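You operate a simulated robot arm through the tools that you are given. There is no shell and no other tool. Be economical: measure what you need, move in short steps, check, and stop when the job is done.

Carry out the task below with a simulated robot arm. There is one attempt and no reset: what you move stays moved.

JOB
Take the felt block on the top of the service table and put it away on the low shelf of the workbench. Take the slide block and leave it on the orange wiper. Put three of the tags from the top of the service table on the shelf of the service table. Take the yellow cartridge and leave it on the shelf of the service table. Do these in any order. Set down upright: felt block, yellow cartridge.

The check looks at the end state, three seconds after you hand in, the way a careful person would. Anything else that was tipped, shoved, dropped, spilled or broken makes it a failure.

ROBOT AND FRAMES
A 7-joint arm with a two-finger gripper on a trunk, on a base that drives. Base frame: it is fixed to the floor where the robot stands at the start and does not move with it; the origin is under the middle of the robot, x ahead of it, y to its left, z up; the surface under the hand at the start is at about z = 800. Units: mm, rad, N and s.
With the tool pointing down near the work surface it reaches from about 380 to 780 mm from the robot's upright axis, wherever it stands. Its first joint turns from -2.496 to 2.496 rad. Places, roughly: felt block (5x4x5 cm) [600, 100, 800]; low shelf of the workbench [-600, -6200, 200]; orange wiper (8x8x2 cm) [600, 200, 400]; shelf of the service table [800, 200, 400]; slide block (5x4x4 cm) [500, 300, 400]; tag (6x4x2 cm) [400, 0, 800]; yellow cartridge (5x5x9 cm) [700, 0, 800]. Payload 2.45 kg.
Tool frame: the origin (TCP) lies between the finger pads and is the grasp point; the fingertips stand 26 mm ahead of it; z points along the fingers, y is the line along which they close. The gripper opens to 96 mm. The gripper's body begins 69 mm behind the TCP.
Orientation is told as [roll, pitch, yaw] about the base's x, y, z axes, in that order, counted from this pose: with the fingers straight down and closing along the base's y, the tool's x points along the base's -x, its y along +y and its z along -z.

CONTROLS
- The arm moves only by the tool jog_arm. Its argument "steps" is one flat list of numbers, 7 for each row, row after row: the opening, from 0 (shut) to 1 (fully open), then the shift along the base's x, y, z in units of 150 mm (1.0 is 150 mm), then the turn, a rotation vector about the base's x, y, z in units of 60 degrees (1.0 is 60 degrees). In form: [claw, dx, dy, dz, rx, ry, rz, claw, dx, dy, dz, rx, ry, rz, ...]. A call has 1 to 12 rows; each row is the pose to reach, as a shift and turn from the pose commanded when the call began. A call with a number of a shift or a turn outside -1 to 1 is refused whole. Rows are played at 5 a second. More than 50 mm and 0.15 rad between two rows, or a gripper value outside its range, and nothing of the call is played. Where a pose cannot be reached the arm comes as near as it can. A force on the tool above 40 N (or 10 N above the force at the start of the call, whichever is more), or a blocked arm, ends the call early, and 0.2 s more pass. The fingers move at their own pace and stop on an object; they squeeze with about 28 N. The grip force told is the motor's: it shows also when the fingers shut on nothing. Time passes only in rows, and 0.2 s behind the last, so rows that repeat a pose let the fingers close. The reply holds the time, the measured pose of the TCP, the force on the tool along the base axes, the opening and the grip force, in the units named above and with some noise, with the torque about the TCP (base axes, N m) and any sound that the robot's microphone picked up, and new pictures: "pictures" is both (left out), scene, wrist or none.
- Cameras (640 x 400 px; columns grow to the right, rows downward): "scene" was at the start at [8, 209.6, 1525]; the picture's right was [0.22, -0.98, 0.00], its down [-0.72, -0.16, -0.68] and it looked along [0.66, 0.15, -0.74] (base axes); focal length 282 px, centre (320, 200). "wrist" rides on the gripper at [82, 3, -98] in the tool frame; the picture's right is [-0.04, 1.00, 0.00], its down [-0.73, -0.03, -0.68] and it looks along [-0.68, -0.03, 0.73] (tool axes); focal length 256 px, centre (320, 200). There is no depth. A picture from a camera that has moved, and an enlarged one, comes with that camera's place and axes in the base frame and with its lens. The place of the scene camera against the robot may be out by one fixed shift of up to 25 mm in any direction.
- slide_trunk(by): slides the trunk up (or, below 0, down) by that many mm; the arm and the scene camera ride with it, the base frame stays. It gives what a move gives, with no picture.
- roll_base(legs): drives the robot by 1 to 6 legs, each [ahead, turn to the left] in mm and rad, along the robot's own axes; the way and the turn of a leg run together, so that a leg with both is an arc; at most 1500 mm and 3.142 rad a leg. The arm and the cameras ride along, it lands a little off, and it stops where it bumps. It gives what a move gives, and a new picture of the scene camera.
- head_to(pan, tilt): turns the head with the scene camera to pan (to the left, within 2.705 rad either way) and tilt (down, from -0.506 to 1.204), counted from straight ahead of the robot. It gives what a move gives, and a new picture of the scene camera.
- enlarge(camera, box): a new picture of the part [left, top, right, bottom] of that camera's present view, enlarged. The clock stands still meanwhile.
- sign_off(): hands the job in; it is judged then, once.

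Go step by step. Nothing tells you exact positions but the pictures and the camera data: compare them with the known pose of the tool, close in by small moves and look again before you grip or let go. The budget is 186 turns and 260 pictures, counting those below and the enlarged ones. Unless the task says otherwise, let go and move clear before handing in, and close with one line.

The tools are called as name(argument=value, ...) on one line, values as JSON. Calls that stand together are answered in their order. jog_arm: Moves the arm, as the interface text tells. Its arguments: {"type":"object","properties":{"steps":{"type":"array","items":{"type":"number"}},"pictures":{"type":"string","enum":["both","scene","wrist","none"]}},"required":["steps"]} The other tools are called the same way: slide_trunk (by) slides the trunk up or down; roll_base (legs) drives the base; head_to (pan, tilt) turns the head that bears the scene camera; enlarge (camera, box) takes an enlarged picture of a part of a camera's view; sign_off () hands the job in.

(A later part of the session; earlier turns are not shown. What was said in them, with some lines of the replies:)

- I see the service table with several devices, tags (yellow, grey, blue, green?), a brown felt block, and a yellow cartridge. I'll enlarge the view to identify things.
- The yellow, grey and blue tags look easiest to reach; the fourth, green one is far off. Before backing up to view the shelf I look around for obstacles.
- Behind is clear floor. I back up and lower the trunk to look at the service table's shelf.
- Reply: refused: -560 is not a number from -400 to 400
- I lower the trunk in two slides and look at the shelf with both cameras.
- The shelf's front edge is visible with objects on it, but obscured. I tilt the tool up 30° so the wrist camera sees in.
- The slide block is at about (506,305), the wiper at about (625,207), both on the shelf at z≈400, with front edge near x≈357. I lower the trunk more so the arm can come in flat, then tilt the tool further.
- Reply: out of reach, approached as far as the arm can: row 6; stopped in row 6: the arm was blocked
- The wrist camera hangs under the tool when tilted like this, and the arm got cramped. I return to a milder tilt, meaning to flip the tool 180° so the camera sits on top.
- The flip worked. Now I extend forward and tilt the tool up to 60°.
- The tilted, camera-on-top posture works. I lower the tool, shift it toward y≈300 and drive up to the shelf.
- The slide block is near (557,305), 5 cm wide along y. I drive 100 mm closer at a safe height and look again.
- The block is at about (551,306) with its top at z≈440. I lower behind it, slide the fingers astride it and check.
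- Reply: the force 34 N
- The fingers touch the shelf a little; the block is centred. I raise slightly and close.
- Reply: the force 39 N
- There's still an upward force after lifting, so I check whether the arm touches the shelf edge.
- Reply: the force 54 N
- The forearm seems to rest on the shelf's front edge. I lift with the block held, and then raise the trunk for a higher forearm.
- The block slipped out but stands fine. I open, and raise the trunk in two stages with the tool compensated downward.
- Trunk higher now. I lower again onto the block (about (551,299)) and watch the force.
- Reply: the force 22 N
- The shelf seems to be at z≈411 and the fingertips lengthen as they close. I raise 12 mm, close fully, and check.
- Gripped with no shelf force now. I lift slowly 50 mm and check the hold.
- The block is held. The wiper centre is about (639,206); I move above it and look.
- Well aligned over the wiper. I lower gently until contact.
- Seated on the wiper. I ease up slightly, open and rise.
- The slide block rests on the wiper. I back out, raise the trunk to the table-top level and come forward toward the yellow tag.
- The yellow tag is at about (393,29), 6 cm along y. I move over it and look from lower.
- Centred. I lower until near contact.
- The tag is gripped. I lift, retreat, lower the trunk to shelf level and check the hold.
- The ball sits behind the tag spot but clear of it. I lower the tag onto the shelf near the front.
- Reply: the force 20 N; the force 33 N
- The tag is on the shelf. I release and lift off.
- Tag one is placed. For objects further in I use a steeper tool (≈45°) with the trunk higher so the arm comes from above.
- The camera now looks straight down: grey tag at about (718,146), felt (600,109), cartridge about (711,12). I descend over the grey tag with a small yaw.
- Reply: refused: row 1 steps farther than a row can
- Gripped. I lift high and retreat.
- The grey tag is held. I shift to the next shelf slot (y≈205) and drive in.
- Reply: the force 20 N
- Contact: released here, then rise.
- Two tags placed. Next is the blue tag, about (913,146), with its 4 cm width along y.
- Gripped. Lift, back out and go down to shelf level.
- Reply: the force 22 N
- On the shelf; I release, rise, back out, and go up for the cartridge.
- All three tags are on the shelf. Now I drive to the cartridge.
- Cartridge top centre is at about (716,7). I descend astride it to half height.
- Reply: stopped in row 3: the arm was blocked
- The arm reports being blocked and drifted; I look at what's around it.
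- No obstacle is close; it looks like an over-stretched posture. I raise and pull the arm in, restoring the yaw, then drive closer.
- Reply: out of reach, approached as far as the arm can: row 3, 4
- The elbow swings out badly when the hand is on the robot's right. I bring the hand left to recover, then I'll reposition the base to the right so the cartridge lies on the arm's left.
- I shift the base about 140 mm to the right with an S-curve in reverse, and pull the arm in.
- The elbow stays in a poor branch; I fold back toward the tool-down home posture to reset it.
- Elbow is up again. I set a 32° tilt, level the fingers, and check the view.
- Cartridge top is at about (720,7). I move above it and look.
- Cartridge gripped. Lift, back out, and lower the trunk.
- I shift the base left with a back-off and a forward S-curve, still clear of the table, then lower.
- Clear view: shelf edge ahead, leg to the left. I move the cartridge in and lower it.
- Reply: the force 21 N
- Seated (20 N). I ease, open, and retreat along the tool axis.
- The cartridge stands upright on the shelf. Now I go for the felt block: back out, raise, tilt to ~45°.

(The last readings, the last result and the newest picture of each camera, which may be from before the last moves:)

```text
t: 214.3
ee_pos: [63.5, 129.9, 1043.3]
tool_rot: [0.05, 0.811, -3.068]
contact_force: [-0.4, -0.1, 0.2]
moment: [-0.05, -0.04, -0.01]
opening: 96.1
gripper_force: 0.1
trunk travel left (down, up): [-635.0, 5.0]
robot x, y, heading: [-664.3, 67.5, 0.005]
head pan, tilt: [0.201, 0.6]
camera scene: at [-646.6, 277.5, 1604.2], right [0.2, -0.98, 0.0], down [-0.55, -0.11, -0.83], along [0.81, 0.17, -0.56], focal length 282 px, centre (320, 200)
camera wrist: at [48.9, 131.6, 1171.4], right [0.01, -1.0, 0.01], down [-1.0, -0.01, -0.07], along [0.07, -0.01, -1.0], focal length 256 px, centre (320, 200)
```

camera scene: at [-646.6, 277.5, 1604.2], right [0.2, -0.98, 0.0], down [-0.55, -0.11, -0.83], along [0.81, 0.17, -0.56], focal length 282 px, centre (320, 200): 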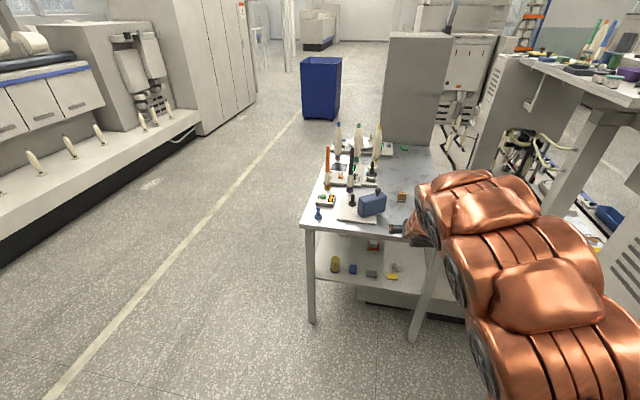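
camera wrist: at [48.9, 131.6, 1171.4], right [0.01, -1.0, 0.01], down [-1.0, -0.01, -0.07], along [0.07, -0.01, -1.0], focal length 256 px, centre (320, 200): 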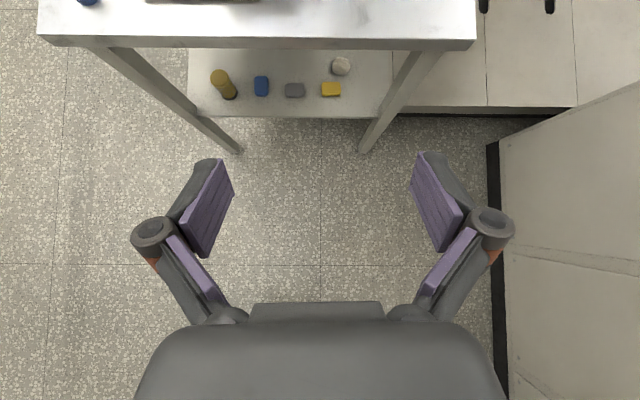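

All good on the shelf. Now I drive in toward the felt block.

roll_base(legs=[[480, 0]])

jog_arm(steps=[1, 0, -0.05, -0.2, 0, 0, 0, 1, 0, -0.1, -0.4, 0, 0, 0], pictures="wrist")

```text
t: 217.2
ee_pos: [546.3, 128.0, 1044.2]
tool_rot: [0.053, 0.811, -3.073]
contact_force: [0.1, 0.3, 1.4]
moment: [-0.01, -0.01, 0.0]
opening: 96.1
gripper_force: 0.0
trunk travel left (down, up): [-635.0, 5.0]
robot x, y, heading: [-177.2, 70.9, -0.004]
head pan, tilt: [0.201, 0.6]
camera scene: at [-163.0, 278.1, 1604.2], right [0.2, -0.98, 0.0], down [-0.55, -0.11, -0.83], along [0.81, 0.16, -0.56], focal length 282 px, centre (320, 200)
```

scene: 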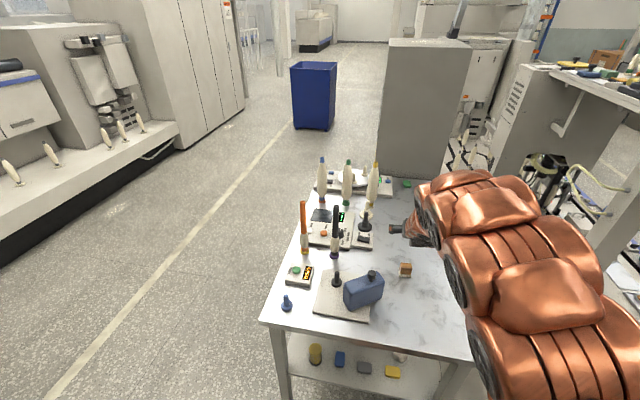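

```text
t: 217.8
ee_pos: [547.8, 113.6, 984.5]
tool_rot: [0.053, 0.811, -3.073]
contact_force: [-0.8, 0.7, 0.6]
moment: [-0.03, -0.01, -0.02]
opening: 95.9
gripper_force: 0.0
trunk travel left (down, up): [-635.0, 5.0]
robot x, y, heading: [-181.4, 69.4, 0.0]
head pan, tilt: [0.201, 0.6]
camera wrist: at [532.3, 115.7, 1111.6], right [0.0, -1.0, 0.01], down [-1.0, 0.0, -0.07], along [0.07, -0.01, -1.0], focal length 256 px, centre (320, 200)
```

wrist: 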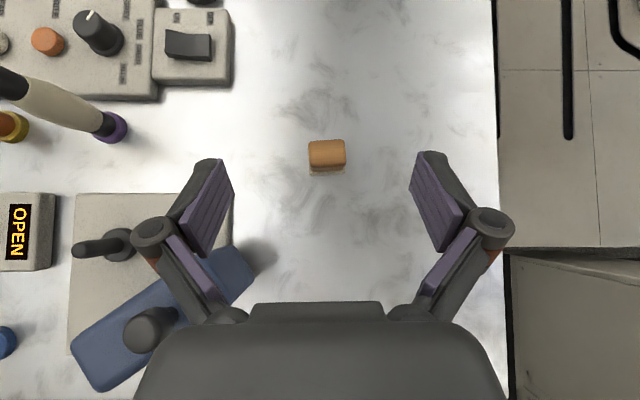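

Felt block is at about (601,107). To clear the blue jug I use a steeper tool (32°) and come down over it.

jog_arm(steps=[0.8, 0.1, -0.02, -0.1, 0, 0.06, 0, 0.8, 0.2, -0.04, -0.2, 0, 0.12, 0, 0.8, 0.3, -0.04, -0.3, 0, 0.18, 0, 0.8, 0.34, -0.04, -0.45, 0, 0.24, 0], pictures="wrist")

```text
t: 219.0
ee_pos: [605.5, 139.9, 932.5]
tool_rot: [0.102, 0.581, -2.97]
contact_force: [0.5, 0.7, -0.6]
moment: [-0.11, 0.01, -0.11]
opening: 77.0
gripper_force: 0.0
trunk travel left (down, up): [-635.0, 5.0]
robot x, y, heading: [-180.2, 64.0, -0.005]
head pan, tilt: [0.201, 0.6]
stopped in row 4: the arm was blocked; the commanded pose is now the measured one
camera wrist: at [620.0, 149.3, 1059.3], right [0.08, -0.99, 0.06], down [-0.98, -0.07, 0.16], along [-0.16, -0.08, -0.98], focal length 256 px, centre (320, 200)
```

wrist: 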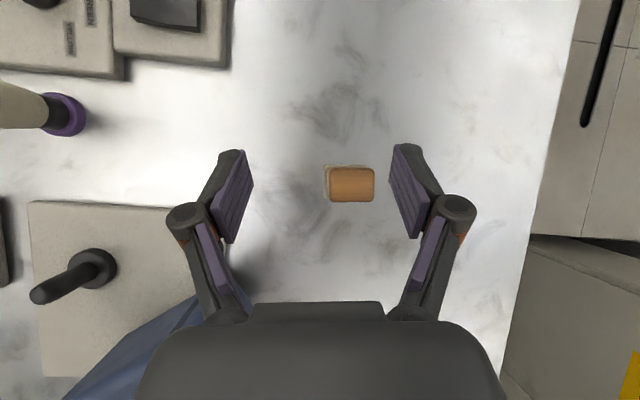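

The arm jams again when the target is nearly straight ahead. I raise, back out, shift the base to the right, and retry with the target on the arm's left.

jog_arm(steps=[0.8, 0, 0, 0.25, -0.02, 0, -0.04, 0.8, 0, 0, 0.5, -0.03, 0, -0.08, 0.8, 0, 0.0, 0.75, -0.04, 0, -0.12, 0.8, 0, 0.0, 0.85, -0.04, 0, -0.12], pictures="none")

roll_base(legs=[[-550, 0], [-350, 0.5], [-350, -0.5]])

jog_arm(steps=[0.8, -0.3, 0, 0, 0, 0, 0, 0.8, -0.6, 0, 0, 0, 0, 0, 0.8, -0.9, 0, 0, 0, 0, 0], pictures="both")

```text
t: 220.0
ee_pos: [606.4, 134.9, 1059.7]
tool_rot: [0.148, 0.572, -3.075]
contact_force: [0.2, 0.6, -0.6]
moment: [0.01, 0.01, -0.02]
opening: 76.7
gripper_force: 0.0
trunk travel left (down, up): [-635.0, 5.0]
robot x, y, heading: [-186.7, 66.6, -0.004]
head pan, tilt: [0.201, 0.6]
```

```text
t: 226.9
ee_pos: [-609.6, -32.4, 1059.6]
tool_rot: [0.149, 0.574, -3.079]
contact_force: [0.5, 0.7, -0.5]
moment: [0.0, -0.01, -0.01]
opening: 76.7
gripper_force: 0.1
trunk travel left (down, up): [-635.0, 5.0]
robot x, y, heading: [-1397.4, -93.7, -0.007]
head pan, tilt: [0.201, 0.6]
camera scene: at [-1377.3, 113.4, 1604.2], right [0.19, -0.98, 0.0], down [-0.55, -0.11, -0.82], along [0.81, 0.16, -0.57], focal length 282 px, centre (320, 200)
```

scene: 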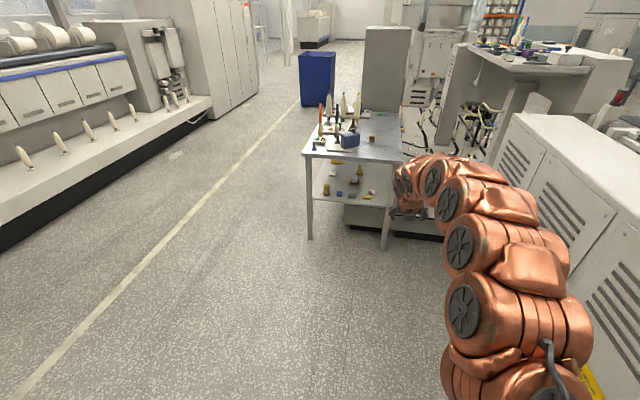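

```text
t: 227.7
ee_pos: [-745.2, -33.1, 1059.3]
tool_rot: [0.148, 0.575, -3.078]
contact_force: [0.5, 0.5, -0.5]
moment: [-0.02, 0.01, 0.01]
opening: 77.0
gripper_force: 0.0
trunk travel left (down, up): [-635.0, 5.0]
robot x, y, heading: [-1394.0, -95.5, -0.004]
head pan, tilt: [0.201, 0.6]
camera scene: at [-1377.2, 113.2, 1604.2], right [0.19, -0.98, 0.0], down [-0.55, -0.11, -0.82], along [0.81, 0.16, -0.57], focal length 282 px, centre (320, 200)
camera wrist: at [-728.8, -19.2, 1186.5], right [-0.05, -0.99, 0.1], down [-0.98, 0.07, 0.16], along [-0.17, -0.09, -0.98], focal length 256 px, centre (320, 200)
```

scene: 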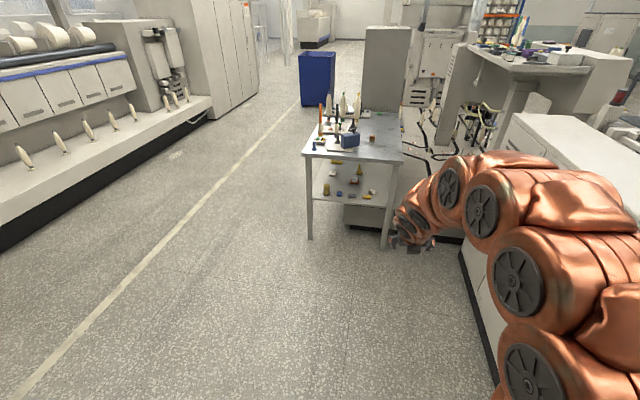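
wrist: 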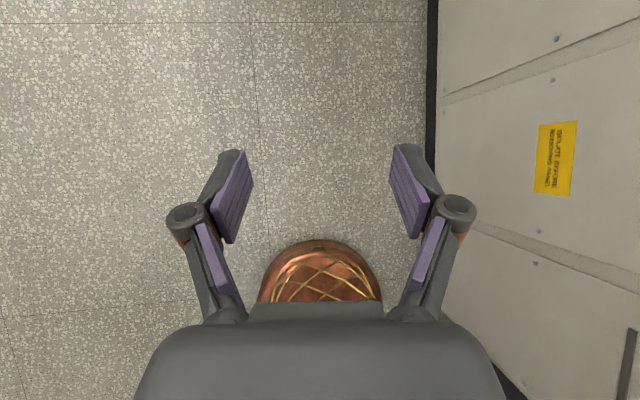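

jog_arm(steps=[0.8, 0, 0.3, 0, 0.03, 0, 0.015, 0.8, 0, 0.6, 0, 0.06, 0, 0.03, 0.8, 0, 0.9, 0, 0.095, 0, 0.048, 0.8, 0, 0.93, 0, 0.095, 0, 0.048], pictures="none")

roll_base(legs=[[1300, 0.005]])

jog_arm(steps=[0.8, 0, 0, -0.25, 0, 0, 0, 0.8, 0, 0, -0.4, 0, 0, 0], pictures="wrist")

```text
t: 228.7
ee_pos: [-745.0, 106.0, 1061.0]
tool_rot: [0.031, 0.579, -3.094]
contact_force: [0.1, 0.0, -0.5]
moment: [-0.07, -0.01, 0.02]
opening: 76.9
gripper_force: 0.0
trunk travel left (down, up): [-635.0, 5.0]
robot x, y, heading: [-1396.8, -97.6, -0.006]
head pan, tilt: [0.201, 0.6]
```

```text
t: 235.2
ee_pos: [566.5, 84.9, 1059.2]
tool_rot: [0.03, 0.58, -3.105]
contact_force: [0.3, 0.3, 0.7]
moment: [-0.02, -0.01, -0.01]
opening: 76.6
gripper_force: 0.2
trunk travel left (down, up): [-635.0, 5.0]
robot x, y, heading: [-88.0, -111.4, -0.018]
head pan, tilt: [0.201, 0.6]
camera scene: at [-67.4, 97.6, 1604.2], right [0.18, -0.98, 0.0], down [-0.56, -0.1, -0.83], along [0.81, 0.15, -0.56], focal length 282 px, centre (320, 200)
```

scene: 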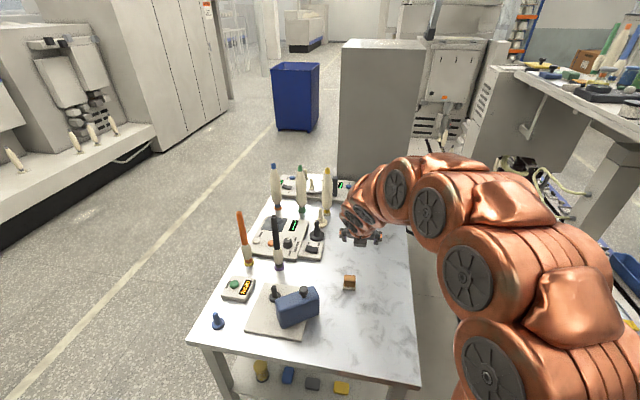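

```text
t: 235.8
ee_pos: [565.9, 85.1, 999.9]
tool_rot: [0.032, 0.579, -3.103]
contact_force: [-0.4, 0.5, 0.4]
moment: [0.04, 0.03, -0.01]
opening: 76.8
gripper_force: 0.0
trunk travel left (down, up): [-635.0, 5.0]
robot x, y, heading: [-88.0, -108.7, -0.018]
head pan, tilt: [0.201, 0.6]
camera wrist: at [581.9, 86.4, 1127.7], right [-0.01, -1.0, 0.0], down [-0.99, 0.01, 0.17], along [-0.17, 0.0, -0.99], focal length 256 px, centre (320, 200)
```

wrist: 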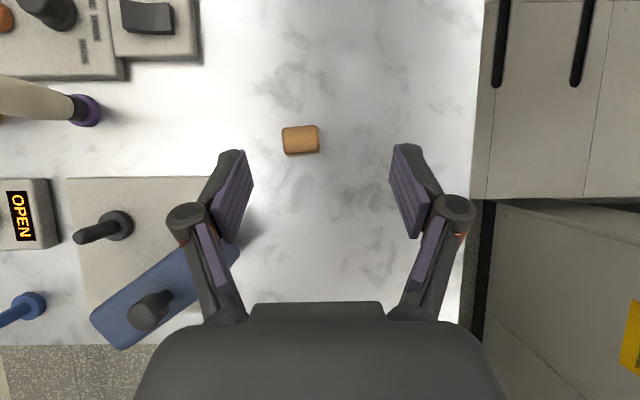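

Now the posture is good; felt at (600,107). I move above and look.

jog_arm(steps=[0.8, 0.12, 0.08, -0.2, 0, 0, 0, 0.8, 0.22, 0.15, -0.4, 0, 0, 0, 0.8, 0.22, 0.15, -0.65, 0, 0, 0], pictures="wrist")

```text
t: 236.6
ee_pos: [599.3, 108.3, 901.7]
tool_rot: [0.031, 0.579, -3.101]
contact_force: [-0.1, 0.3, 1.2]
moment: [0.03, -0.02, 0.02]
opening: 76.6
gripper_force: 0.1
trunk travel left (down, up): [-635.0, 5.0]
robot x, y, heading: [-85.9, -111.0, -0.018]
head pan, tilt: [0.201, 0.6]
camera wrist: at [615.0, 109.7, 1028.8], right [-0.01, -1.0, 0.0], down [-0.99, 0.01, 0.17], along [-0.17, 0.0, -0.99], focal length 256 px, centre (320, 200)
```

wrist: 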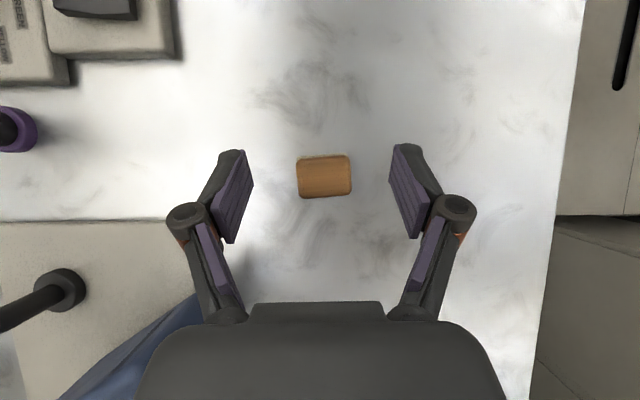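

Aligned and the jug corner (482,176,860) is clear of the hand. I descend and grip.

jog_arm(steps=[0.8, 0.01, 0, -0.2, 0, 0, 0, 0.8, 0.01, 0, -0.43, 0, 0, 0, 0.4, 0.01, 0, -0.43, 0, 0, 0, 0, 0.01, 0, -0.43, 0, 0, 0, 0, 0.01, 0, -0.43, 0, 0, 0, 0, 0.01, 0, -0.43, 0, 0, 0], pictures="wrist")

```text
t: 238.0
ee_pos: [601.3, 106.1, 839.7]
tool_rot: [0.033, 0.58, -3.103]
contact_force: [0.2, 1.7, 1.8]
moment: [0.09, 0.04, 0.0]
opening: 40.9
gripper_force: 28.1
trunk travel left (down, up): [-635.0, 5.0]
robot x, y, heading: [-86.6, -110.9, -0.02]
head pan, tilt: [0.201, 0.6]
camera wrist: at [615.9, 109.0, 965.6], right [-0.01, -1.0, 0.0], down [-0.99, 0.01, 0.17], along [-0.17, 0.0, -0.99], focal length 256 px, centre (320, 200)
```

wrist: 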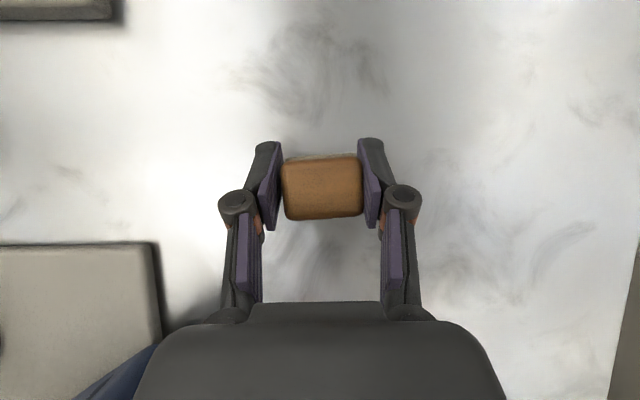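

Gripped at 41 mm. Lift to travel height.

jog_arm(steps=[0, 0, 0, 0.08, 0, 0, 0, 0, 0, 0, 0.2, 0, 0, 0, 0, 0, 0, 0.45, 0, 0, 0, 0, 0, 0, 0.7, 0, 0, 0, 0, 0, 0, 0.95, 0, 0, 0], pictures="none")

jog_arm(steps=[0, 0, 0, 0.25, 0, 0, 0, 0, 0, 0, 0.45, 0, 0, 0], pictures="wrist")

roll_base(legs=[[-700, 0]])

head_to(pan=-1.9, tilt=0.35)

```text
t: 239.2
ee_pos: [600.2, 106.2, 981.0]
tool_rot: [0.032, 0.579, -3.101]
contact_force: [-0.2, 0.1, 0.2]
moment: [0.02, 0.05, 0.02]
opening: 40.2
gripper_force: 28.0
trunk travel left (down, up): [-635.0, 5.0]
robot x, y, heading: [-86.6, -113.7, -0.018]
head pan, tilt: [0.201, 0.6]
```

```text
t: 239.8
ee_pos: [599.4, 107.4, 1048.3]
tool_rot: [0.031, 0.579, -3.104]
contact_force: [-0.1, 0.1, -1.5]
moment: [0.0, -0.02, 0.02]
opening: 39.4
gripper_force: 28.2
trunk travel left (down, up): [-635.0, 5.0]
robot x, y, heading: [-89.3, -113.4, -0.02]
head pan, tilt: [0.201, 0.6]
camera wrist: at [616.0, 107.9, 1175.8], right [-0.01, -1.0, 0.0], down [-0.99, 0.01, 0.17], along [-0.17, 0.0, -0.99], focal length 256 px, centre (320, 200)
```

wrist: 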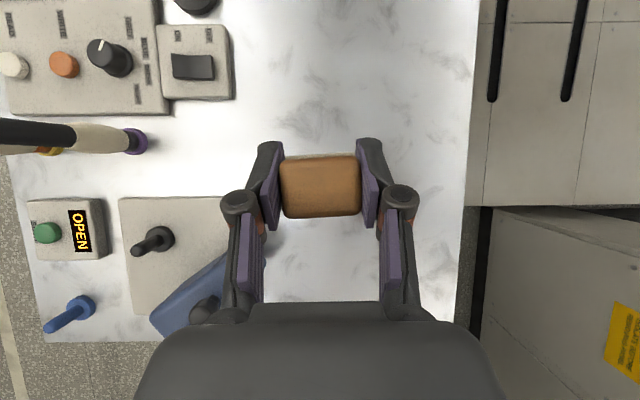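

```text
t: 243.7
ee_pos: [-104.4, 118.1, 1047.1]
tool_rot: [0.031, 0.579, -3.105]
contact_force: [0.3, -0.6, -1.6]
moment: [-0.01, -0.04, 0.02]
opening: 38.8
gripper_force: 28.0
trunk travel left (down, up): [-635.0, 5.0]
robot x, y, heading: [-788.8, -100.7, -0.014]
head pan, tilt: [0.201, 0.6]
camera scene: at [-770.6, 109.5, 1604.2], right [0.18, -0.98, 0.0], down [-0.56, -0.1, -0.82], along [0.81, 0.15, -0.57], focal length 282 px, centre (320, 200)
```

scene: 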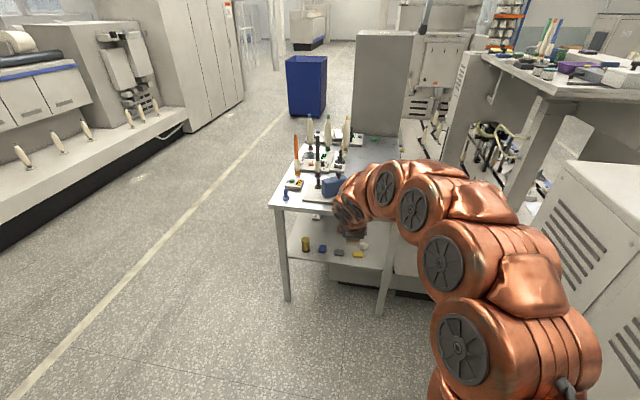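

```text
t: 245.7
ee_pos: [-102.7, 118.2, 1047.7]
tool_rot: [0.033, 0.58, -3.104]
contact_force: [0.6, 0.2, 0.3]
moment: [0.01, -0.01, 0.02]
opening: 38.8
gripper_force: 27.7
trunk travel left (down, up): [-635.0, 5.0]
robot x, y, heading: [-792.6, -101.9, -0.016]
head pan, tilt: [-1.901, 0.351]
camera scene: at [-889.2, 5.8, 1627.0], right [-0.94, 0.34, 0.0], down [0.12, 0.32, -0.94], along [-0.32, -0.88, -0.34], focal length 282 px, centre (320, 200)
```

scene: 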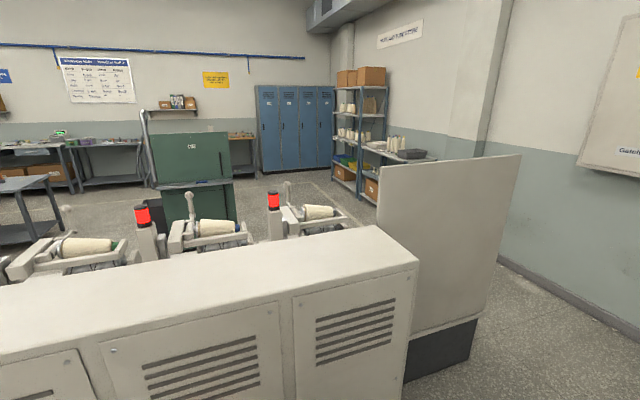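

The felt block is held. To get to the workbench I go around the cabinet's far end (x≈-2320) through the gap to the wall at x≈-3600. I reverse and turn right.

roll_base(legs=[[-1500, 0], [-480, 0]])

roll_base(legs=[[0, -1.555]])

head_to(pan=0.3, tilt=0.35)

```text
t: 255.6
ee_pos: [-2081.5, 145.5, 1047.0]
tool_rot: [0.031, 0.579, -3.091]
contact_force: [-0.4, -1.1, -1.1]
moment: [0.01, -0.04, 0.04]
opening: 39.1
gripper_force: 28.8
trunk travel left (down, up): [-635.0, 5.0]
robot x, y, heading: [-2766.5, -83.6, -0.009]
head pan, tilt: [-1.901, 0.351]
camera scene: at [-2866.4, 24.0, 1627.0], right [-0.94, 0.33, 0.0], down [0.11, 0.32, -0.94], along [-0.31, -0.89, -0.34], focal length 282 px, centre (320, 200)
```

scene: 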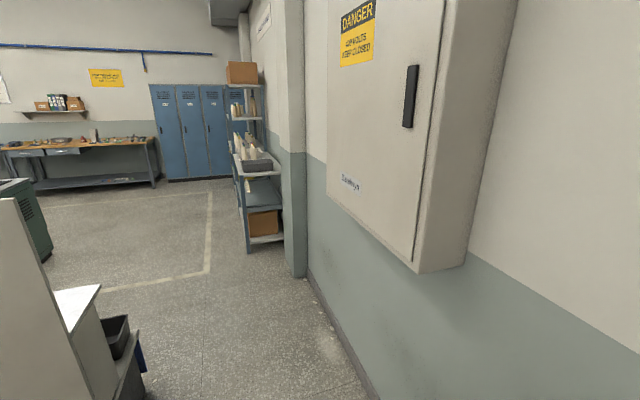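

```text
t: 259.8
ee_pos: [-2541.0, -765.8, 1048.1]
tool_rot: [0.03, 0.58, 1.622]
contact_force: [0.4, -0.5, -0.1]
moment: [0.01, -0.01, -0.02]
opening: 38.7
gripper_force: 27.9
trunk travel left (down, up): [-635.0, 5.0]
robot x, y, heading: [-2762.5, -81.0, -1.574]
head pan, tilt: [-1.901, 0.351]
camera scene: at [-2692.7, 9.4, 1627.0], right [0.33, 0.94, 0.0], down [0.32, -0.11, -0.94], along [-0.89, 0.31, -0.34], focal length 282 px, centre (320, 200)
```

scene: 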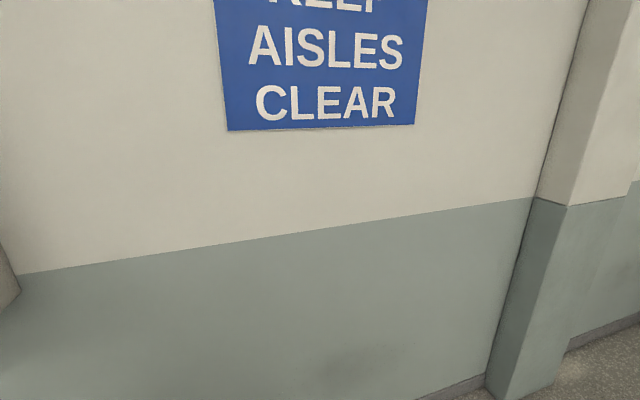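

```text
t: 261.9
ee_pos: [-2540.5, -765.4, 1048.8]
tool_rot: [0.032, 0.58, 1.623]
contact_force: [-0.3, -0.2, -0.5]
moment: [0.04, 0.02, 0.0]
opening: 38.7
gripper_force: 28.2
trunk travel left (down, up): [-635.0, 5.0]
robot x, y, heading: [-2767.0, -80.4, -1.574]
head pan, tilt: [0.3, 0.351]
camera scene: at [-2577.5, -110.1, 1627.0], right [-0.96, -0.29, 0.0], down [-0.1, 0.33, -0.94], along [0.27, -0.9, -0.34], focal length 282 px, centre (320, 200)
```

scene: 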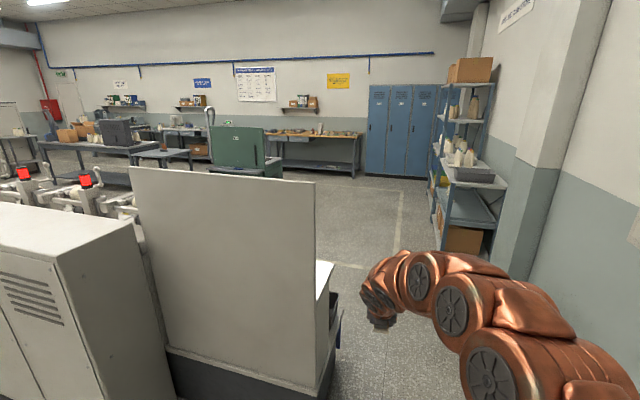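

I can see the workbench (wooden top, low shelf) spanning about x -1600..-200 at y≈-6200. The passage is clear; I drive ahead, then turn left toward it.

roll_base(legs=[[1200, 0], [1215, 0]])

roll_base(legs=[[0, 0.65]])

```text
t: 273.7
ee_pos: [-2554.0, -3181.5, 1049.2]
tool_rot: [0.033, 0.58, 1.619]
contact_force: [0.6, 0.4, 0.1]
moment: [0.01, 0.05, -0.02]
opening: 38.9
gripper_force: 28.3
trunk travel left (down, up): [-635.0, 5.0]
robot x, y, heading: [-2779.9, -2494.9, -1.573]
head pan, tilt: [0.3, 0.351]
camera scene: at [-2589.3, -2526.8, 1627.0], right [-0.96, -0.29, 0.0], down [-0.1, 0.33, -0.94], along [0.27, -0.9, -0.34], focal length 282 px, centre (320, 200)
```

scene: 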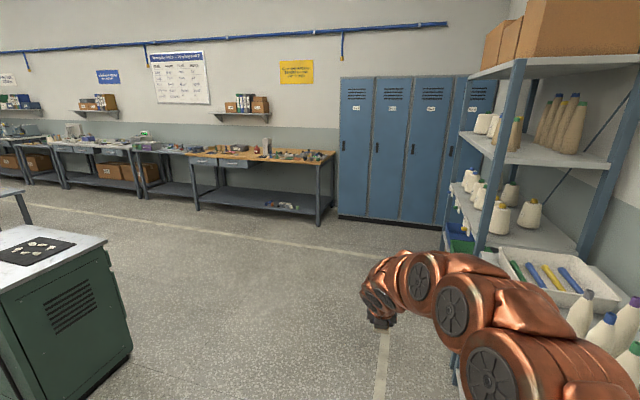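

```text
t: 275.9
ee_pos: [-2182.2, -2903.4, 1048.4]
tool_rot: [0.033, 0.578, 2.278]
contact_force: [0.4, -0.2, -0.7]
moment: [0.0, -0.03, -0.04]
opening: 38.9
gripper_force: 27.2
trunk travel left (down, up): [-635.0, 5.0]
robot x, y, heading: [-2780.8, -2499.3, -0.919]
head pan, tilt: [0.3, 0.351]
camera scene: at [-2608.3, -2390.8, 1627.0], right [-0.58, -0.81, 0.0], down [-0.28, 0.2, -0.94], along [0.76, -0.55, -0.34], focal length 282 px, centre (320, 200)
```

scene: 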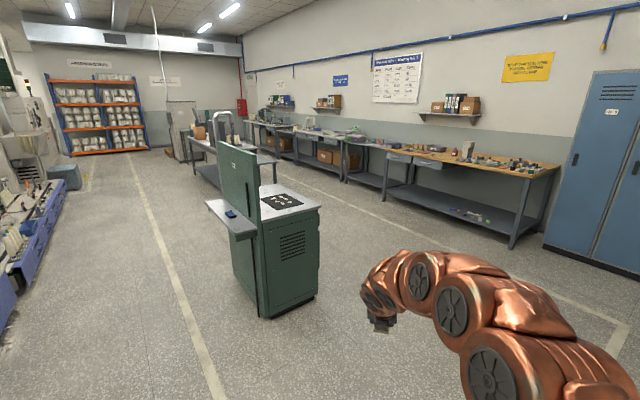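

Path toward the bench is clear of the green station. I drive on and turn to face the bench.

roll_base(legs=[[1500, 0], [1500, 0.01], [120, 0], [0, -0.66]])

head_to(pan=0.2, tilt=0.6)

```text
t: 292.9
ee_pos: [-615.4, -5638.9, 1048.4]
tool_rot: [0.032, 0.58, 1.646]
contact_force: [-0.1, -0.6, -0.9]
moment: [0.0, -0.03, 0.06]
opening: 38.8
gripper_force: 28.1
trunk travel left (down, up): [-635.0, 5.0]
robot x, y, heading: [-859.3, -4957.9, -1.554]
head pan, tilt: [0.3, 0.351]
camera scene: at [-667.7, -4983.5, 1627.0], right [-0.95, -0.32, 0.0], down [-0.11, 0.33, -0.94], along [0.3, -0.89, -0.34], focal length 282 px, centre (320, 200)
```

scene: 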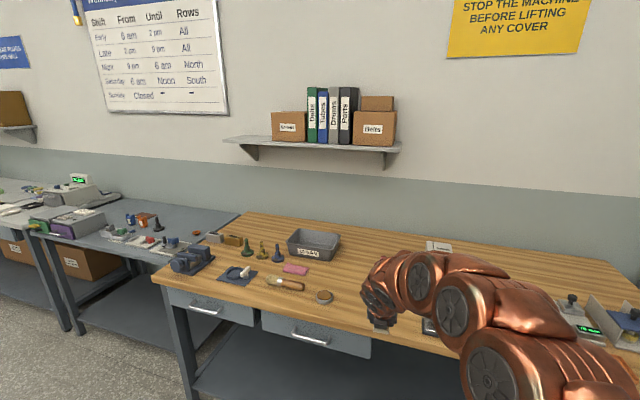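

```text
t: 293.7
ee_pos: [-616.2, -5638.5, 1048.4]
tool_rot: [0.031, 0.579, 1.645]
contact_force: [1.5, 0.1, 0.4]
moment: [0.0, 0.03, 0.01]
opening: 39.0
gripper_force: 28.0
trunk travel left (down, up): [-635.0, 5.0]
robot x, y, heading: [-862.2, -4958.3, -1.549]
head pan, tilt: [0.201, 0.6]
camera scene: at [-677.7, -4981.5, 1604.3], right [-0.98, -0.22, 0.0], down [-0.12, 0.55, -0.83], along [0.18, -0.81, -0.56], focal length 282 px, centre (320, 200)
```

scene: 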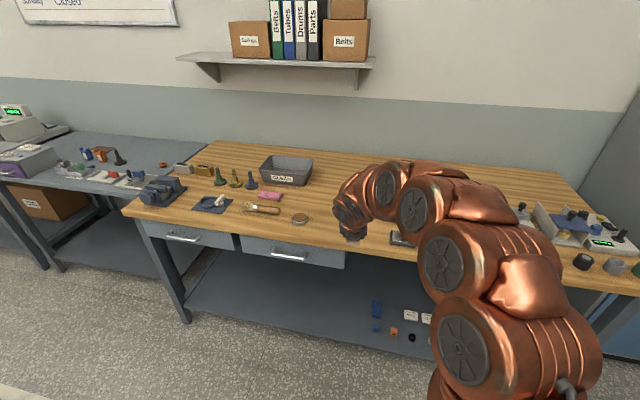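

Objects on the low shelf sit at x≈-770 to -1000, so I'll place the felt at x≈-480. I back off and lower the trunk fully.

roll_base(legs=[[-300, 0]])

slide_trunk(by=-400)

slide_trunk(by=-235)

jog_arm(steps=[0, 0.25, 0, 0, 0, 0, 0, 0, 0.5, 0, 0, 0, 0, 0, 0, 0.75, 0, 0, 0, 0, 0, 0, 0.9, 0, 0, 0, 0, 0], pictures="both")

```text
t: 295.8
ee_pos: [-623.7, -5336.0, 1048.2]
tool_rot: [0.031, 0.58, 1.644]
contact_force: [0.3, -0.5, -0.6]
moment: [0.05, 0.04, 0.01]
opening: 38.9
gripper_force: 27.9
trunk travel left (down, up): [-635.0, 5.0]
robot x, y, heading: [-864.4, -4656.7, -1.551]
head pan, tilt: [0.201, 0.6]
camera scene: at [-683.6, -4679.8, 1604.2], right [-0.98, -0.22, 0.0], down [-0.12, 0.55, -0.82], along [0.18, -0.81, -0.57], focal length 282 px, centre (320, 200)
```

scene: 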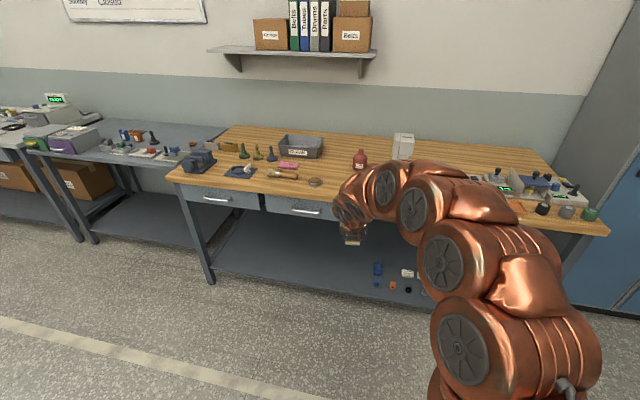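

```text
t: 299.6
ee_pos: [-624.4, -5337.5, 649.3]
tool_rot: [0.032, 0.58, 1.646]
contact_force: [0.3, -0.4, -0.7]
moment: [-0.02, 0.0, 0.01]
opening: 38.9
gripper_force: 27.8
trunk travel left (down, up): [-235.0, 405.0]
robot x, y, heading: [-865.0, -4651.4, -1.552]
head pan, tilt: [0.201, 0.6]
```

```text
t: 302.1
ee_pos: [-622.3, -5337.4, 412.8]
tool_rot: [0.031, 0.58, 1.645]
contact_force: [0.2, 0.1, -0.3]
moment: [-0.01, 0.0, 0.0]
opening: 38.8
gripper_force: 27.9
trunk travel left (down, up): [0.0, 640.0]
robot x, y, heading: [-861.4, -4656.6, -1.554]
head pan, tilt: [0.201, 0.6]
```

```text
t: 303.1
ee_pos: [-487.2, -5336.5, 412.4]
tool_rot: [0.034, 0.577, 1.645]
contact_force: [-0.4, -0.6, 0.0]
moment: [0.02, -0.06, 0.03]
opening: 38.7
gripper_force: 28.2
trunk travel left (down, up): [0.0, 640.0]
robot x, y, heading: [-862.8, -4657.7, -1.555]
head pan, tilt: [0.201, 0.6]
camera scene: at [-683.7, -4679.6, 969.2], right [-0.98, -0.22, 0.0], down [-0.12, 0.55, -0.83], along [0.18, -0.81, -0.56], focal length 282 px, centre (320, 200)
camera wrist: at [-485.0, -5349.5, 540.4], right [-1.0, -0.02, 0.01], down [-0.02, 0.99, 0.17], along [-0.01, 0.17, -0.99], focal length 256 px, centre (320, 200)
```

scene: 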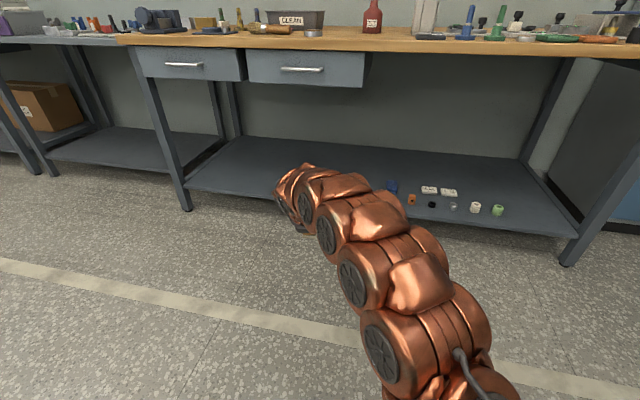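
wrist: 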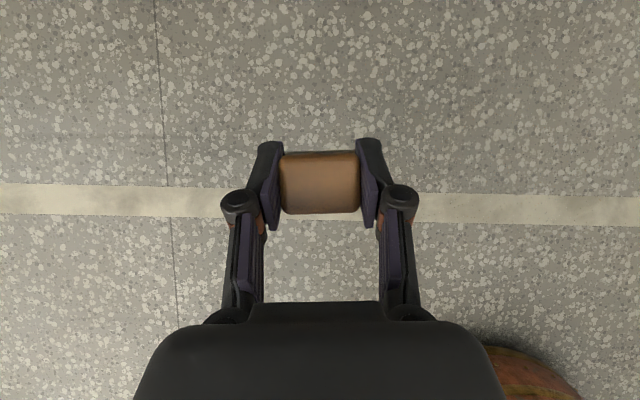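

roll_base(legs=[[400, 0]])

jog_arm(steps=[0, 0, 0, -0.2, 0, 0, 0, 0, 0, 0, -0.4, 0, 0, 0, 0, 0, 0, -0.6, 0, 0, 0], pictures="wrist")

```text
t: 305.5
ee_pos: [-476.4, -5732.6, 414.4]
tool_rot: [0.03, 0.578, 1.649]
contact_force: [0.5, -1.7, 0.5]
moment: [0.02, -0.01, 0.0]
opening: 38.8
gripper_force: 27.7
trunk travel left (down, up): [0.0, 640.0]
robot x, y, heading: [-858.3, -5056.5, -1.545]
head pan, tilt: [0.201, 0.6]
camera scene: at [-675.5, -5076.6, 969.2], right [-0.98, -0.22, 0.0], down [-0.13, 0.55, -0.83], along [0.18, -0.8, -0.56], focal length 282 px, centre (320, 200)
```

scene: 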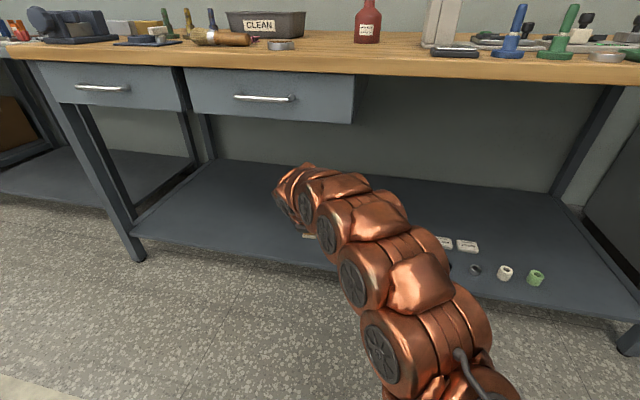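

```text
t: 306.3
ee_pos: [-475.8, -5732.8, 324.1]
tool_rot: [0.033, 0.579, 1.647]
contact_force: [0.2, 0.5, 0.1]
moment: [0.0, 0.01, 0.0]
opening: 38.9
gripper_force: 27.3
trunk travel left (down, up): [0.0, 640.0]
robot x, y, heading: [-855.3, -5057.2, -1.547]
head pan, tilt: [0.201, 0.6]
camera wrist: at [-474.8, -5746.3, 450.7], right [-1.0, -0.03, 0.0], down [-0.03, 0.99, 0.17], along [-0.01, 0.17, -0.99], focal length 256 px, centre (320, 200)
```

wrist: 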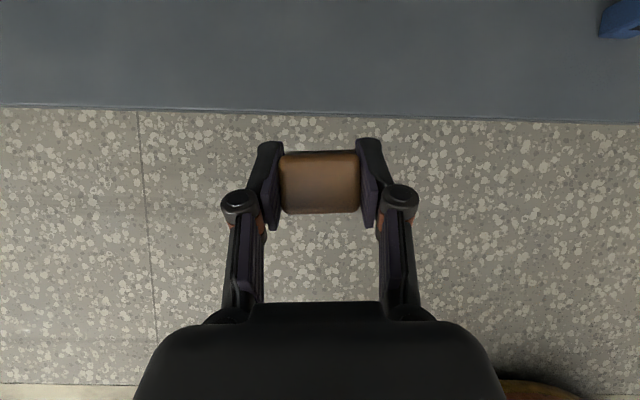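

The shelf edge is at y≈-5790. I drive in 140 mm and look.

roll_base(legs=[[140, 0]])

jog_arm(steps=[0, 0, 0, -0.15, 0, 0, 0, 0, 0, 0, -0.3, 0, 0, 0], pictures="wrist")

```text
t: 307.7
ee_pos: [-474.2, -5876.1, 324.3]
tool_rot: [0.031, 0.579, 1.647]
contact_force: [-0.3, -0.9, 0.9]
moment: [-0.03, -0.03, -0.01]
opening: 39.1
gripper_force: 28.6
trunk travel left (down, up): [0.0, 640.0]
robot x, y, heading: [-854.5, -5196.6, -1.55]
head pan, tilt: [0.201, 0.6]
camera scene: at [-672.4, -5217.8, 969.2], right [-0.98, -0.22, 0.0], down [-0.12, 0.55, -0.83], along [0.18, -0.8, -0.57], focal length 282 px, centre (320, 200)
```

scene: 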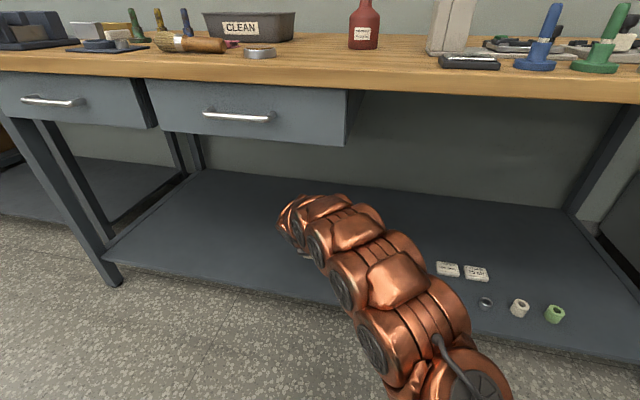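

```text
t: 308.3
ee_pos: [-473.7, -5874.4, 278.7]
tool_rot: [0.032, 0.58, 1.649]
contact_force: [-0.3, 0.3, -1.3]
moment: [0.0, 0.02, 0.03]
opening: 39.1
gripper_force: 28.2
trunk travel left (down, up): [0.0, 640.0]
robot x, y, heading: [-857.2, -5198.9, -1.551]
head pan, tilt: [0.201, 0.6]
camera wrist: at [-471.7, -5887.7, 406.1], right [-1.0, -0.03, 0.01], down [-0.03, 0.99, 0.17], along [-0.01, 0.17, -0.99], focal length 256 px, centre (320, 200)
```

wrist: 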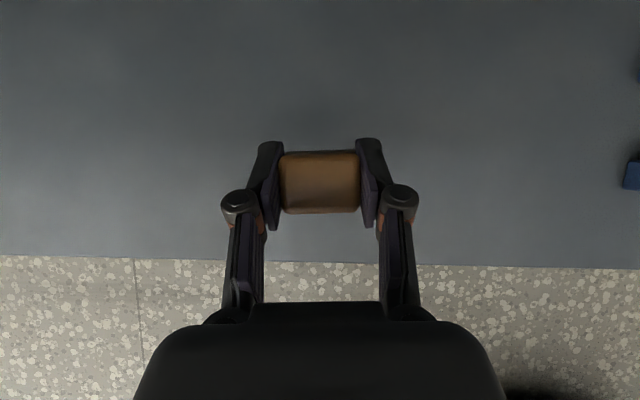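

jog_arm(steps=[0, 0, 0, -0.08, 0, 0, 0, 0, 0, 0, -0.16, 0, 0, 0, 0, 0, 0, -0.2, 0, 0, 0], pictures="none")

jog_arm(steps=[0, 0, 0, -0.03, 0, 0, 0, 0, 0, 0, -0.06, 0, 0, 0], pictures="wrist")

```text
t: 309.1
ee_pos: [-474.8, -5874.5, 248.6]
tool_rot: [0.029, 0.578, 1.647]
contact_force: [0.2, -0.6, -1.3]
moment: [0.02, -0.01, -0.03]
opening: 38.9
gripper_force: 28.1
trunk travel left (down, up): [0.0, 640.0]
robot x, y, heading: [-855.6, -5197.1, -1.552]
head pan, tilt: [0.201, 0.6]
```

```text
t: 309.7
ee_pos: [-473.8, -5875.5, 240.9]
tool_rot: [0.031, 0.579, 1.647]
contact_force: [0.2, 0.1, -0.8]
moment: [-0.04, 0.0, 0.0]
opening: 38.9
gripper_force: 28.3
trunk travel left (down, up): [0.0, 640.0]
robot x, y, heading: [-852.8, -5194.8, -1.545]
head pan, tilt: [0.201, 0.6]
camera wrist: at [-471.8, -5888.1, 367.7], right [-1.0, -0.03, 0.0], down [-0.03, 0.99, 0.17], along [-0.01, 0.17, -0.99], focal length 256 px, centre (320, 200)
```

wrist: 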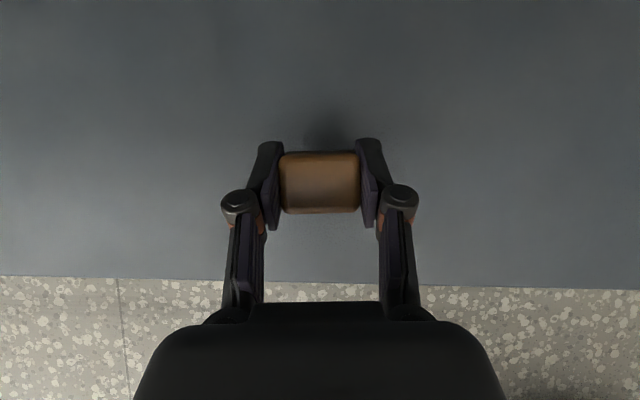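

jog_arm(steps=[0, 0, 0, -0.03, 0, 0, 0, 0, 0, 0, -0.06, 0, 0, 0, 0, 0, 0, -0.09, 0, 0, 0], pictures="none")

jog_arm(steps=[0, 0, 0, -0.02, 0, 0, 0, 0, 0, 0, -0.04, 0, 0, 0], pictures="wrist")

```text
t: 310.5
ee_pos: [-473.4, -5875.6, 226.8]
tool_rot: [0.032, 0.579, 1.648]
contact_force: [0.0, -0.4, -0.1]
moment: [0.02, 0.0, 0.03]
opening: 38.9
gripper_force: 28.0
trunk travel left (down, up): [0.0, 640.0]
robot x, y, heading: [-851.2, -5193.2, -1.55]
head pan, tilt: [0.201, 0.6]
```

```text
t: 311.1
ee_pos: [-474.7, -5873.9, 220.4]
tool_rot: [0.032, 0.58, 1.648]
contact_force: [0.2, 0.1, -0.5]
moment: [-0.01, 0.01, 0.01]
opening: 38.8
gripper_force: 27.8
trunk travel left (down, up): [0.0, 640.0]
robot x, y, heading: [-851.6, -5196.0, -1.551]
head pan, tilt: [0.201, 0.6]
camera wrist: at [-471.8, -5887.5, 347.7], right [-1.0, -0.03, 0.0], down [-0.03, 0.99, 0.17], along [-0.01, 0.17, -0.99], focal length 256 px, centre (320, 200)
```

wrist: 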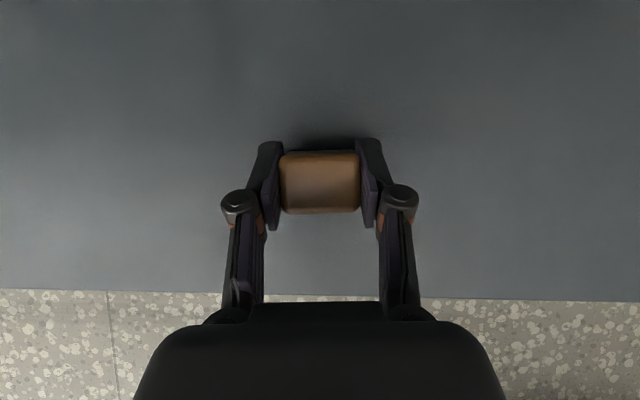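

jog_arm(steps=[0, 0, 0, -0.02, 0, 0, 0, 0, 0, 0, -0.04, 0, 0, 0, 0, 0, 0, -0.06, 0, 0, 0], pictures="none")

```text
t: 311.8
ee_pos: [-472.6, -5876.1, 218.7]
tool_rot: [0.023, 0.586, 1.645]
contact_force: [-1.5, 0.8, 19.1]
moment: [0.14, -0.34, 0.01]
opening: 39.0
gripper_force: 27.5
trunk travel left (down, up): [0.0, 640.0]
robot x, y, heading: [-853.9, -5193.4, -1.549]
head pan, tilt: [0.201, 0.6]
stopped in row 3: the force on the tool passed its limit at 44 N (the readings are from after the stop); the commanded pose is now the measured one
```

Contact made. I open and retreat along the tool axis.

jog_arm(steps=[0, 0, 0, 0.01, 0, 0, 0, 0.75, 0, 0, 0.01, 0, 0, 0, 0.75, 0, 0, 0.01, 0, 0, 0, 0.75, 0, 0, 0.01, 0, 0, 0, 0.75, 0, 0.1, 0.16, 0, 0, 0, 0.75, 0, 0.2, 0.34, 0, 0, 0, 0.75, 0, 0.35, 0.5, 0, 0, 0], pictures="wrist")

```text
t: 313.4
ee_pos: [-476.3, -5822.1, 291.4]
tool_rot: [0.029, 0.584, 1.644]
contact_force: [-0.3, 0.2, 0.3]
moment: [-0.03, -0.01, 0.03]
opening: 71.8
gripper_force: 0.0
trunk travel left (down, up): [0.0, 640.0]
robot x, y, heading: [-852.0, -5193.2, -1.549]
head pan, tilt: [0.201, 0.6]
camera wrist: at [-473.3, -5835.6, 418.2], right [-1.0, -0.03, 0.0], down [-0.02, 0.99, 0.16], along [-0.01, 0.16, -0.99], focal length 256 px, centre (320, 200)
```

wrist: 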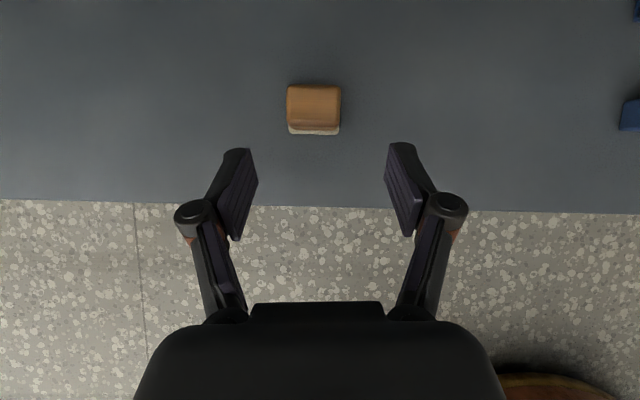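

The felt block stands upright on the shelf, felt base down. I back away and take a last look.

roll_base(legs=[[-400, 0]])

enlarge(camera="scene", box=[120, 100, 440, 300])

```text
t: 315.9
ee_pos: [-481.3, -5423.6, 289.9]
tool_rot: [0.031, 0.585, 1.648]
contact_force: [-0.1, -0.7, -0.5]
moment: [0.0, 0.02, 0.03]
opening: 72.1
gripper_force: 0.1
trunk travel left (down, up): [0.0, 640.0]
robot x, y, heading: [-864.7, -4800.0, -1.548]
head pan, tilt: [0.201, 0.6]
camera scene: at [-681.1, -4818.0, 969.2], right [-0.98, -0.22, 0.0], down [-0.13, 0.55, -0.83], along [0.18, -0.8, -0.56], focal length 282 px, centre (320, 200)
```

scene: 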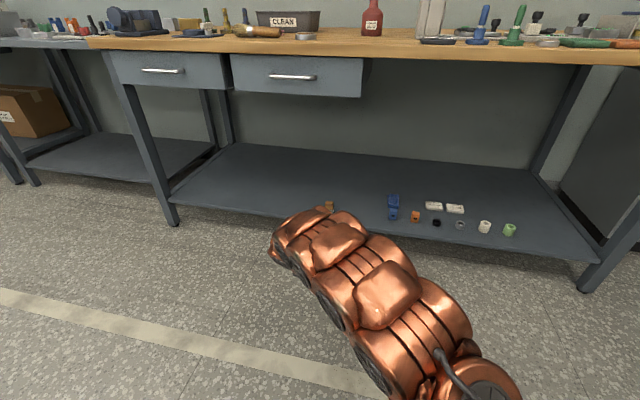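

```text
2.00 times, centred on (280, 200) of scene
camera zoom: at [-681.1, -4818.0, 969.2], right [-0.98, -0.22, 0.0], down [-0.13, 0.55, -0.83], along [0.18, -0.8, -0.56], focal length 563 px, centre (400, 200)
```

zoom: 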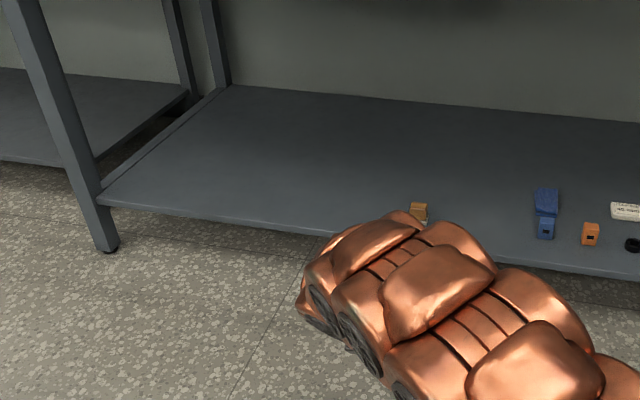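

Everything is in its place: felt block upright on the workbench's low shelf, slide block on the orange wiper, and the three tags and the upright cartridge on the service table's shelf. The hand is empty and clear, so I hand in.

sign_off()

```text
The job is handed in.
```

All four parts of the job are done and handed in: the felt block, slide block, three tags (yellow, grey, blue) and yellow cartridge are where you asked, with the felt block and cartridge upright.
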